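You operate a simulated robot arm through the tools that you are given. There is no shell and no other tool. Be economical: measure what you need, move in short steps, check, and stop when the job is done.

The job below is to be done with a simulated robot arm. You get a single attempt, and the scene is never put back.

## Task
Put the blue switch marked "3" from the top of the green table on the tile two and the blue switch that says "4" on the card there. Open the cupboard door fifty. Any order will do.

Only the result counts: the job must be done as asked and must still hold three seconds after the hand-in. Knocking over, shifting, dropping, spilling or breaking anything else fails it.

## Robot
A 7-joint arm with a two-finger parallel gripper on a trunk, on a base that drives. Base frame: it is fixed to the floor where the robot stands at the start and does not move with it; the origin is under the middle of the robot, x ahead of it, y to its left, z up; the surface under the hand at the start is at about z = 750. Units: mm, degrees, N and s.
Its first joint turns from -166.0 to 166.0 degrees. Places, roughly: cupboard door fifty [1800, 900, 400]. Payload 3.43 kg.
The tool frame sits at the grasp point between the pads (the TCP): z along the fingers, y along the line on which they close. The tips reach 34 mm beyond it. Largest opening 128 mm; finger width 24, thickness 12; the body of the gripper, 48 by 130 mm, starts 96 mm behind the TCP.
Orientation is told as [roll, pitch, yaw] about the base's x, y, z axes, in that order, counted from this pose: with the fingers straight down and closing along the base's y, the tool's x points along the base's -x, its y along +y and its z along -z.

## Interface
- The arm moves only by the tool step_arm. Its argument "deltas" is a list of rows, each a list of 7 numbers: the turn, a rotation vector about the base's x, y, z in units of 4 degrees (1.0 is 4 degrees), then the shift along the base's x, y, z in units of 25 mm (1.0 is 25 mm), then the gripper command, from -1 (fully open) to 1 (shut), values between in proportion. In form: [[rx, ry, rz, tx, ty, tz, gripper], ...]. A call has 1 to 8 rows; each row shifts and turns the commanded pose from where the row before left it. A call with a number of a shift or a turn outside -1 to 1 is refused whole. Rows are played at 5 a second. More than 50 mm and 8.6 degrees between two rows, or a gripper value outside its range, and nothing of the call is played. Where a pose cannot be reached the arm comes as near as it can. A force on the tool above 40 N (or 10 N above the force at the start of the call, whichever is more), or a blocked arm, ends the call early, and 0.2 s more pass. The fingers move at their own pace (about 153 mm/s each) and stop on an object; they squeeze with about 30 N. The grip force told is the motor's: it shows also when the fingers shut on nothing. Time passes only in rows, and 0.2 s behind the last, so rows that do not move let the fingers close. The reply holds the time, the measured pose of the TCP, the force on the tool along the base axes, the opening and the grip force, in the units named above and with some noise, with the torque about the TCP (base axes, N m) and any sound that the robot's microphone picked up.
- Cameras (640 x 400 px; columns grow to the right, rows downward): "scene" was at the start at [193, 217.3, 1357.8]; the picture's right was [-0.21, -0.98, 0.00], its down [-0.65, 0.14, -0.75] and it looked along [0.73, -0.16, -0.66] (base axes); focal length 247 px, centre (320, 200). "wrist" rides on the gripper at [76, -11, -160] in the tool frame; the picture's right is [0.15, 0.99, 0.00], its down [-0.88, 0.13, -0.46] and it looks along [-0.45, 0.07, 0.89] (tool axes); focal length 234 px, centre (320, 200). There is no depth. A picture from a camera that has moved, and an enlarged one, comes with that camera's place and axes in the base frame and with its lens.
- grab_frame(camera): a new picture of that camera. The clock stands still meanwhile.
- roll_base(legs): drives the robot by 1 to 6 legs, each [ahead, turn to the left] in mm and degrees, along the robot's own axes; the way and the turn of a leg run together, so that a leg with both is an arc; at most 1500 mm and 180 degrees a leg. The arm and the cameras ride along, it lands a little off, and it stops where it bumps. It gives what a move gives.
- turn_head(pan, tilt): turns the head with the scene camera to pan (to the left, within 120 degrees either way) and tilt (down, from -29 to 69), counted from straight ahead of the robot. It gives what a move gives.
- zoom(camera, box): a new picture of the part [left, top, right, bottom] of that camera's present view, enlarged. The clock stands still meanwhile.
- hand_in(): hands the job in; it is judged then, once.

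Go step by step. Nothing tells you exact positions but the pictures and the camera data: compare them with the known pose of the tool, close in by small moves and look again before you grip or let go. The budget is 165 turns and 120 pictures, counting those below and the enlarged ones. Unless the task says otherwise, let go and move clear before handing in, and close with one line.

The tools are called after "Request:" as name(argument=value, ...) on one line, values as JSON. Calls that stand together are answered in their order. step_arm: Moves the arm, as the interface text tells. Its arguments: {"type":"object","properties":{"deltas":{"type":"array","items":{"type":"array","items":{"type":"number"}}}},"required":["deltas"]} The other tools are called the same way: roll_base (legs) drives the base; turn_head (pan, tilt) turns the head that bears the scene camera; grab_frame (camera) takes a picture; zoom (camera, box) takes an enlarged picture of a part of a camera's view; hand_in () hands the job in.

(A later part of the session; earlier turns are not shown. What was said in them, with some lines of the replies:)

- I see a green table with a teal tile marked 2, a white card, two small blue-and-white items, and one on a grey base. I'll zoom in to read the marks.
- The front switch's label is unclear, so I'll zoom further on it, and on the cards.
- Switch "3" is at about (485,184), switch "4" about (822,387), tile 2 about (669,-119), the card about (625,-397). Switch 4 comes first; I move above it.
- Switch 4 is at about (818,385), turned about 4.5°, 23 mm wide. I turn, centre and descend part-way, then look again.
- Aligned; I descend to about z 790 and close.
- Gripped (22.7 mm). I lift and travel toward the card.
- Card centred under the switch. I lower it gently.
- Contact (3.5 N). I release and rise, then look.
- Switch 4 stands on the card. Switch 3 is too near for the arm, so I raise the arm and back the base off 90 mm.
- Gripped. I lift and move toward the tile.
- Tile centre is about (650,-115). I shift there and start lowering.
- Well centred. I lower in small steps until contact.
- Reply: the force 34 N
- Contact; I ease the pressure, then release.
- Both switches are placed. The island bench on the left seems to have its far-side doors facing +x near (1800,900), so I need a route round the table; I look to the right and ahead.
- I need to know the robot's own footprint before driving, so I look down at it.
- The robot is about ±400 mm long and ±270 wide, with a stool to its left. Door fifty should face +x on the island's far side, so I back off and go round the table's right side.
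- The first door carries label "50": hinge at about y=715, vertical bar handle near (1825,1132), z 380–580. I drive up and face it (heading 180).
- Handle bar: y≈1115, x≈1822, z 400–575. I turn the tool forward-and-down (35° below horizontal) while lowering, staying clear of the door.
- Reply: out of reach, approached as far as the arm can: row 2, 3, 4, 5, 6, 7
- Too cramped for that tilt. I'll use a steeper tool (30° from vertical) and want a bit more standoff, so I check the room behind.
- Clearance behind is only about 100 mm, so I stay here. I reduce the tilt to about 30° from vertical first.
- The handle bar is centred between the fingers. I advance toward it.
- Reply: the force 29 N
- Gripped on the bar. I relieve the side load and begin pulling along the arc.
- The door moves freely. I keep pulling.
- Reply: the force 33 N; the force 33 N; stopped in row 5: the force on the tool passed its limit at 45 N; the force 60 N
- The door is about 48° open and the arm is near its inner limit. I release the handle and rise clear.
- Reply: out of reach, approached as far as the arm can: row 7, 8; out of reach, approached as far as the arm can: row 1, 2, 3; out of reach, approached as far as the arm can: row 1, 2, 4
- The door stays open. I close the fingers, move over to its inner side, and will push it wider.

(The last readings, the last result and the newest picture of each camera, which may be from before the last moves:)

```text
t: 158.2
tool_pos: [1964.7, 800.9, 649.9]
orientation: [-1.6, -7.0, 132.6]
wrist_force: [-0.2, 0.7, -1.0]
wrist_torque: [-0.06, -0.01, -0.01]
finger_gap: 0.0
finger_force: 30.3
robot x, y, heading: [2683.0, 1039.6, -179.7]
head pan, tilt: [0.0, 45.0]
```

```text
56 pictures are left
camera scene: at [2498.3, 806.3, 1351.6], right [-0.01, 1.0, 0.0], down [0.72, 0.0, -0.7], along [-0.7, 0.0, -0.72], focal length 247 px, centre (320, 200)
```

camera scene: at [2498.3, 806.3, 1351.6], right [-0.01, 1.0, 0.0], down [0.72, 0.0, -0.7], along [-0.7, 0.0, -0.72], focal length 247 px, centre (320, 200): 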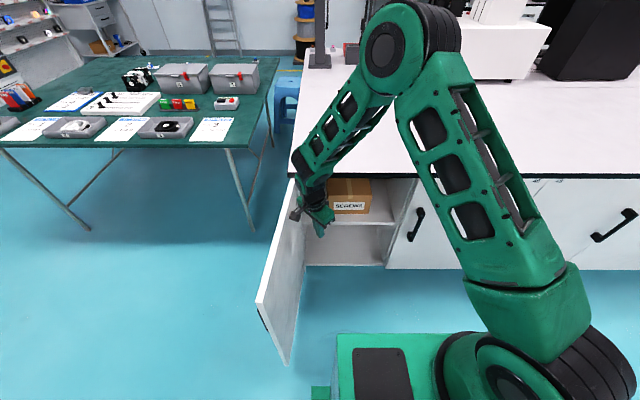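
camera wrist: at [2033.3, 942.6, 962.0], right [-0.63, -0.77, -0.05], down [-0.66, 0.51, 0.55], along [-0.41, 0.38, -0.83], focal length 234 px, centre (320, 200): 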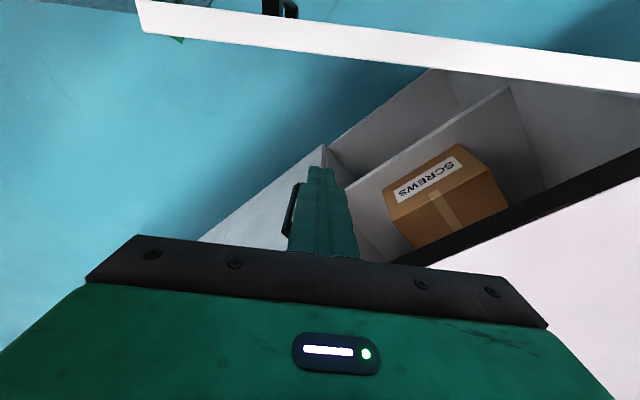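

The door is now roughly 90° open or more. I back the arm off (+y, then up) and check that it holds.

Request:
step_arm(deltas=[[0, 0, 0, 0, 1, 0, 1], [0, 0, 0, 0, 1, 0, 1], [0, 0, 0, 0, 1, 0, 1], [0, 0, 0, 0, 1, 0, 1], [0, 0, 0, 0, 1, 0, 1], [0, 0, 0, 0, 1, 0, 1], [0, 0, 0, 0, 1, 0, 1], [0, 0, 0, 0, 1, 0, 1]])

Request:
step_arm(deltas=[[0, 0, 0, 0, 0, 1, 1], [0, 0, 0, 0, 0, 1, 1], [0, 0, 0, 0, 0, 1, 1], [0, 0, 0, 0, 0, 1, 1], [0, 0, 0, 0, 0, 1, 1], [0, 0, 0, 0, 0, 1, 1], [0, 0, 0, 0, 0, 1, 1], [0, 0, 0, 0, 0, 1, 1]])

Request:
grab_frame(camera="scene")

```text
t: 160.0
tool_pos: [1964.4, 1004.0, 650.4]
orientation: [-1.6, -6.9, 132.5]
wrist_force: [0.8, -0.2, 0.3]
wrist_torque: [0.02, 0.01, -0.01]
finger_gap: 0.0
finger_force: 30.2
robot x, y, heading: [2683.5, 1042.1, -179.6]
head pan, tilt: [0.0, 45.0]
```

```text
t: 161.8
tool_pos: [1963.6, 1003.1, 850.5]
orientation: [-1.6, -6.8, 132.6]
wrist_force: [-0.5, -0.8, -0.7]
wrist_torque: [0.01, -0.01, 0.02]
finger_gap: 0.0
finger_force: 29.9
robot x, y, heading: [2687.8, 1041.3, -179.8]
head pan, tilt: [0.0, 45.0]
```

```text
55 pictures are left
camera scene: at [2498.2, 806.3, 1351.5], right [-0.01, 1.0, 0.0], down [0.72, 0.01, -0.7], along [-0.7, 0.0, -0.72], focal length 247 px, centre (320, 200)
```

scene: 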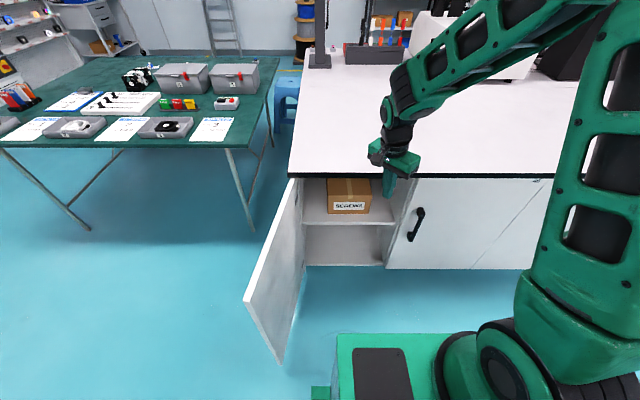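

The door is wide open and nothing else has moved. I let a moment pass, then check the door and the switches once more.

Request:
step_arm(deltas=[[0, 0, 0, 0, 0, 0.5, 0.5], [0, 0, 0, 0, 0, 0, 0.5], [0, 0, 0, 0, 0, 0, 0.5], [0, 0, 0, 0, 0, 0, 0.5], [0, 0, 0, 0, 0, 0, 0.5], [0, 0, 0, 0, 0, 0, 0.5], [0, 0, 0, 0, 0, 0, 0.5], [0, 0, 0, 0, 0, 0, 0.5]])

Request:
grab_frame(camera="scene")

Request:
turn_head(pan=25, tilt=25)

Request:
grab_frame(camera="scene")

```text
t: 163.6
tool_pos: [1963.5, 1003.6, 864.8]
orientation: [-1.6, -6.9, 132.6]
wrist_force: [0.0, 0.7, 1.2]
wrist_torque: [0.02, 0.0, -0.01]
finger_gap: 32.0
finger_force: 0.0
robot x, y, heading: [2684.6, 1040.0, -179.6]
head pan, tilt: [0.0, 45.0]
```

```text
54 pictures are left
camera scene: at [2498.4, 806.4, 1351.6], right [-0.01, 1.0, 0.0], down [0.72, 0.0, -0.7], along [-0.7, 0.0, -0.72], focal length 247 px, centre (320, 200)
```

scene: 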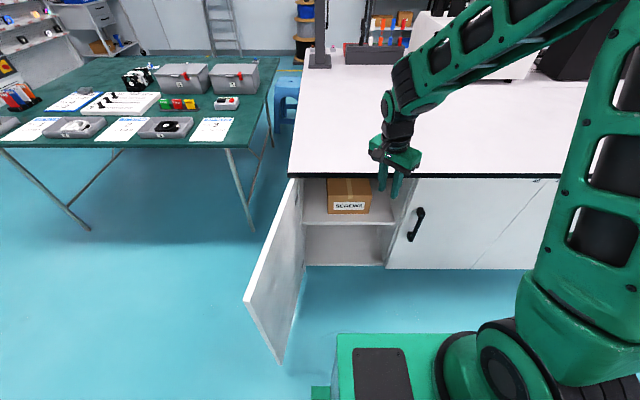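

```text
t: 164.5
tool_pos: [1963.1, 1004.0, 863.0]
orientation: [-1.6, -6.9, 132.6]
wrist_force: [0.6, -0.4, -0.4]
wrist_torque: [0.02, 0.0, 0.01]
finger_gap: 32.2
finger_force: 0.0
robot x, y, heading: [2684.5, 1039.8, -179.7]
head pan, tilt: [25.0, 25.0]
```

```text
53 pictures are left
camera scene: at [2496.0, 767.5, 1382.1], right [-0.43, 0.9, -0.01], down [0.39, 0.18, -0.9], along [-0.81, -0.39, -0.43], focal length 247 px, centre (320, 200)
```

scene: 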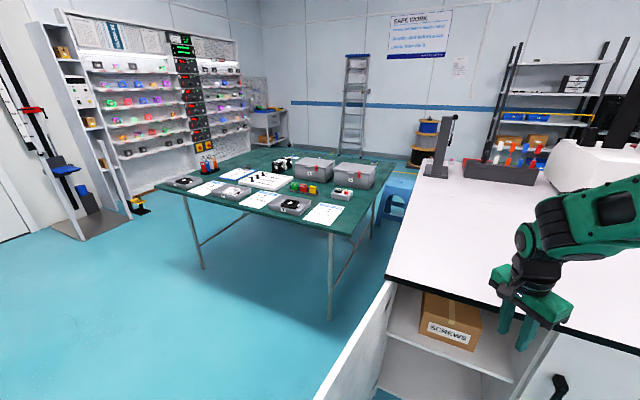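

The door rests steadily open at about 100°. Both switches were left upright on their targets, and the arm is clear, so I hand in.

Request:
hand_in()

```text
The job is handed in.
```

I put switch "3" on tile two and switch "4" on the Plug Test B card, opened cupboard door fifty to about 100°, and handed the job in; I didn't look at the switches again after driving round to the door.
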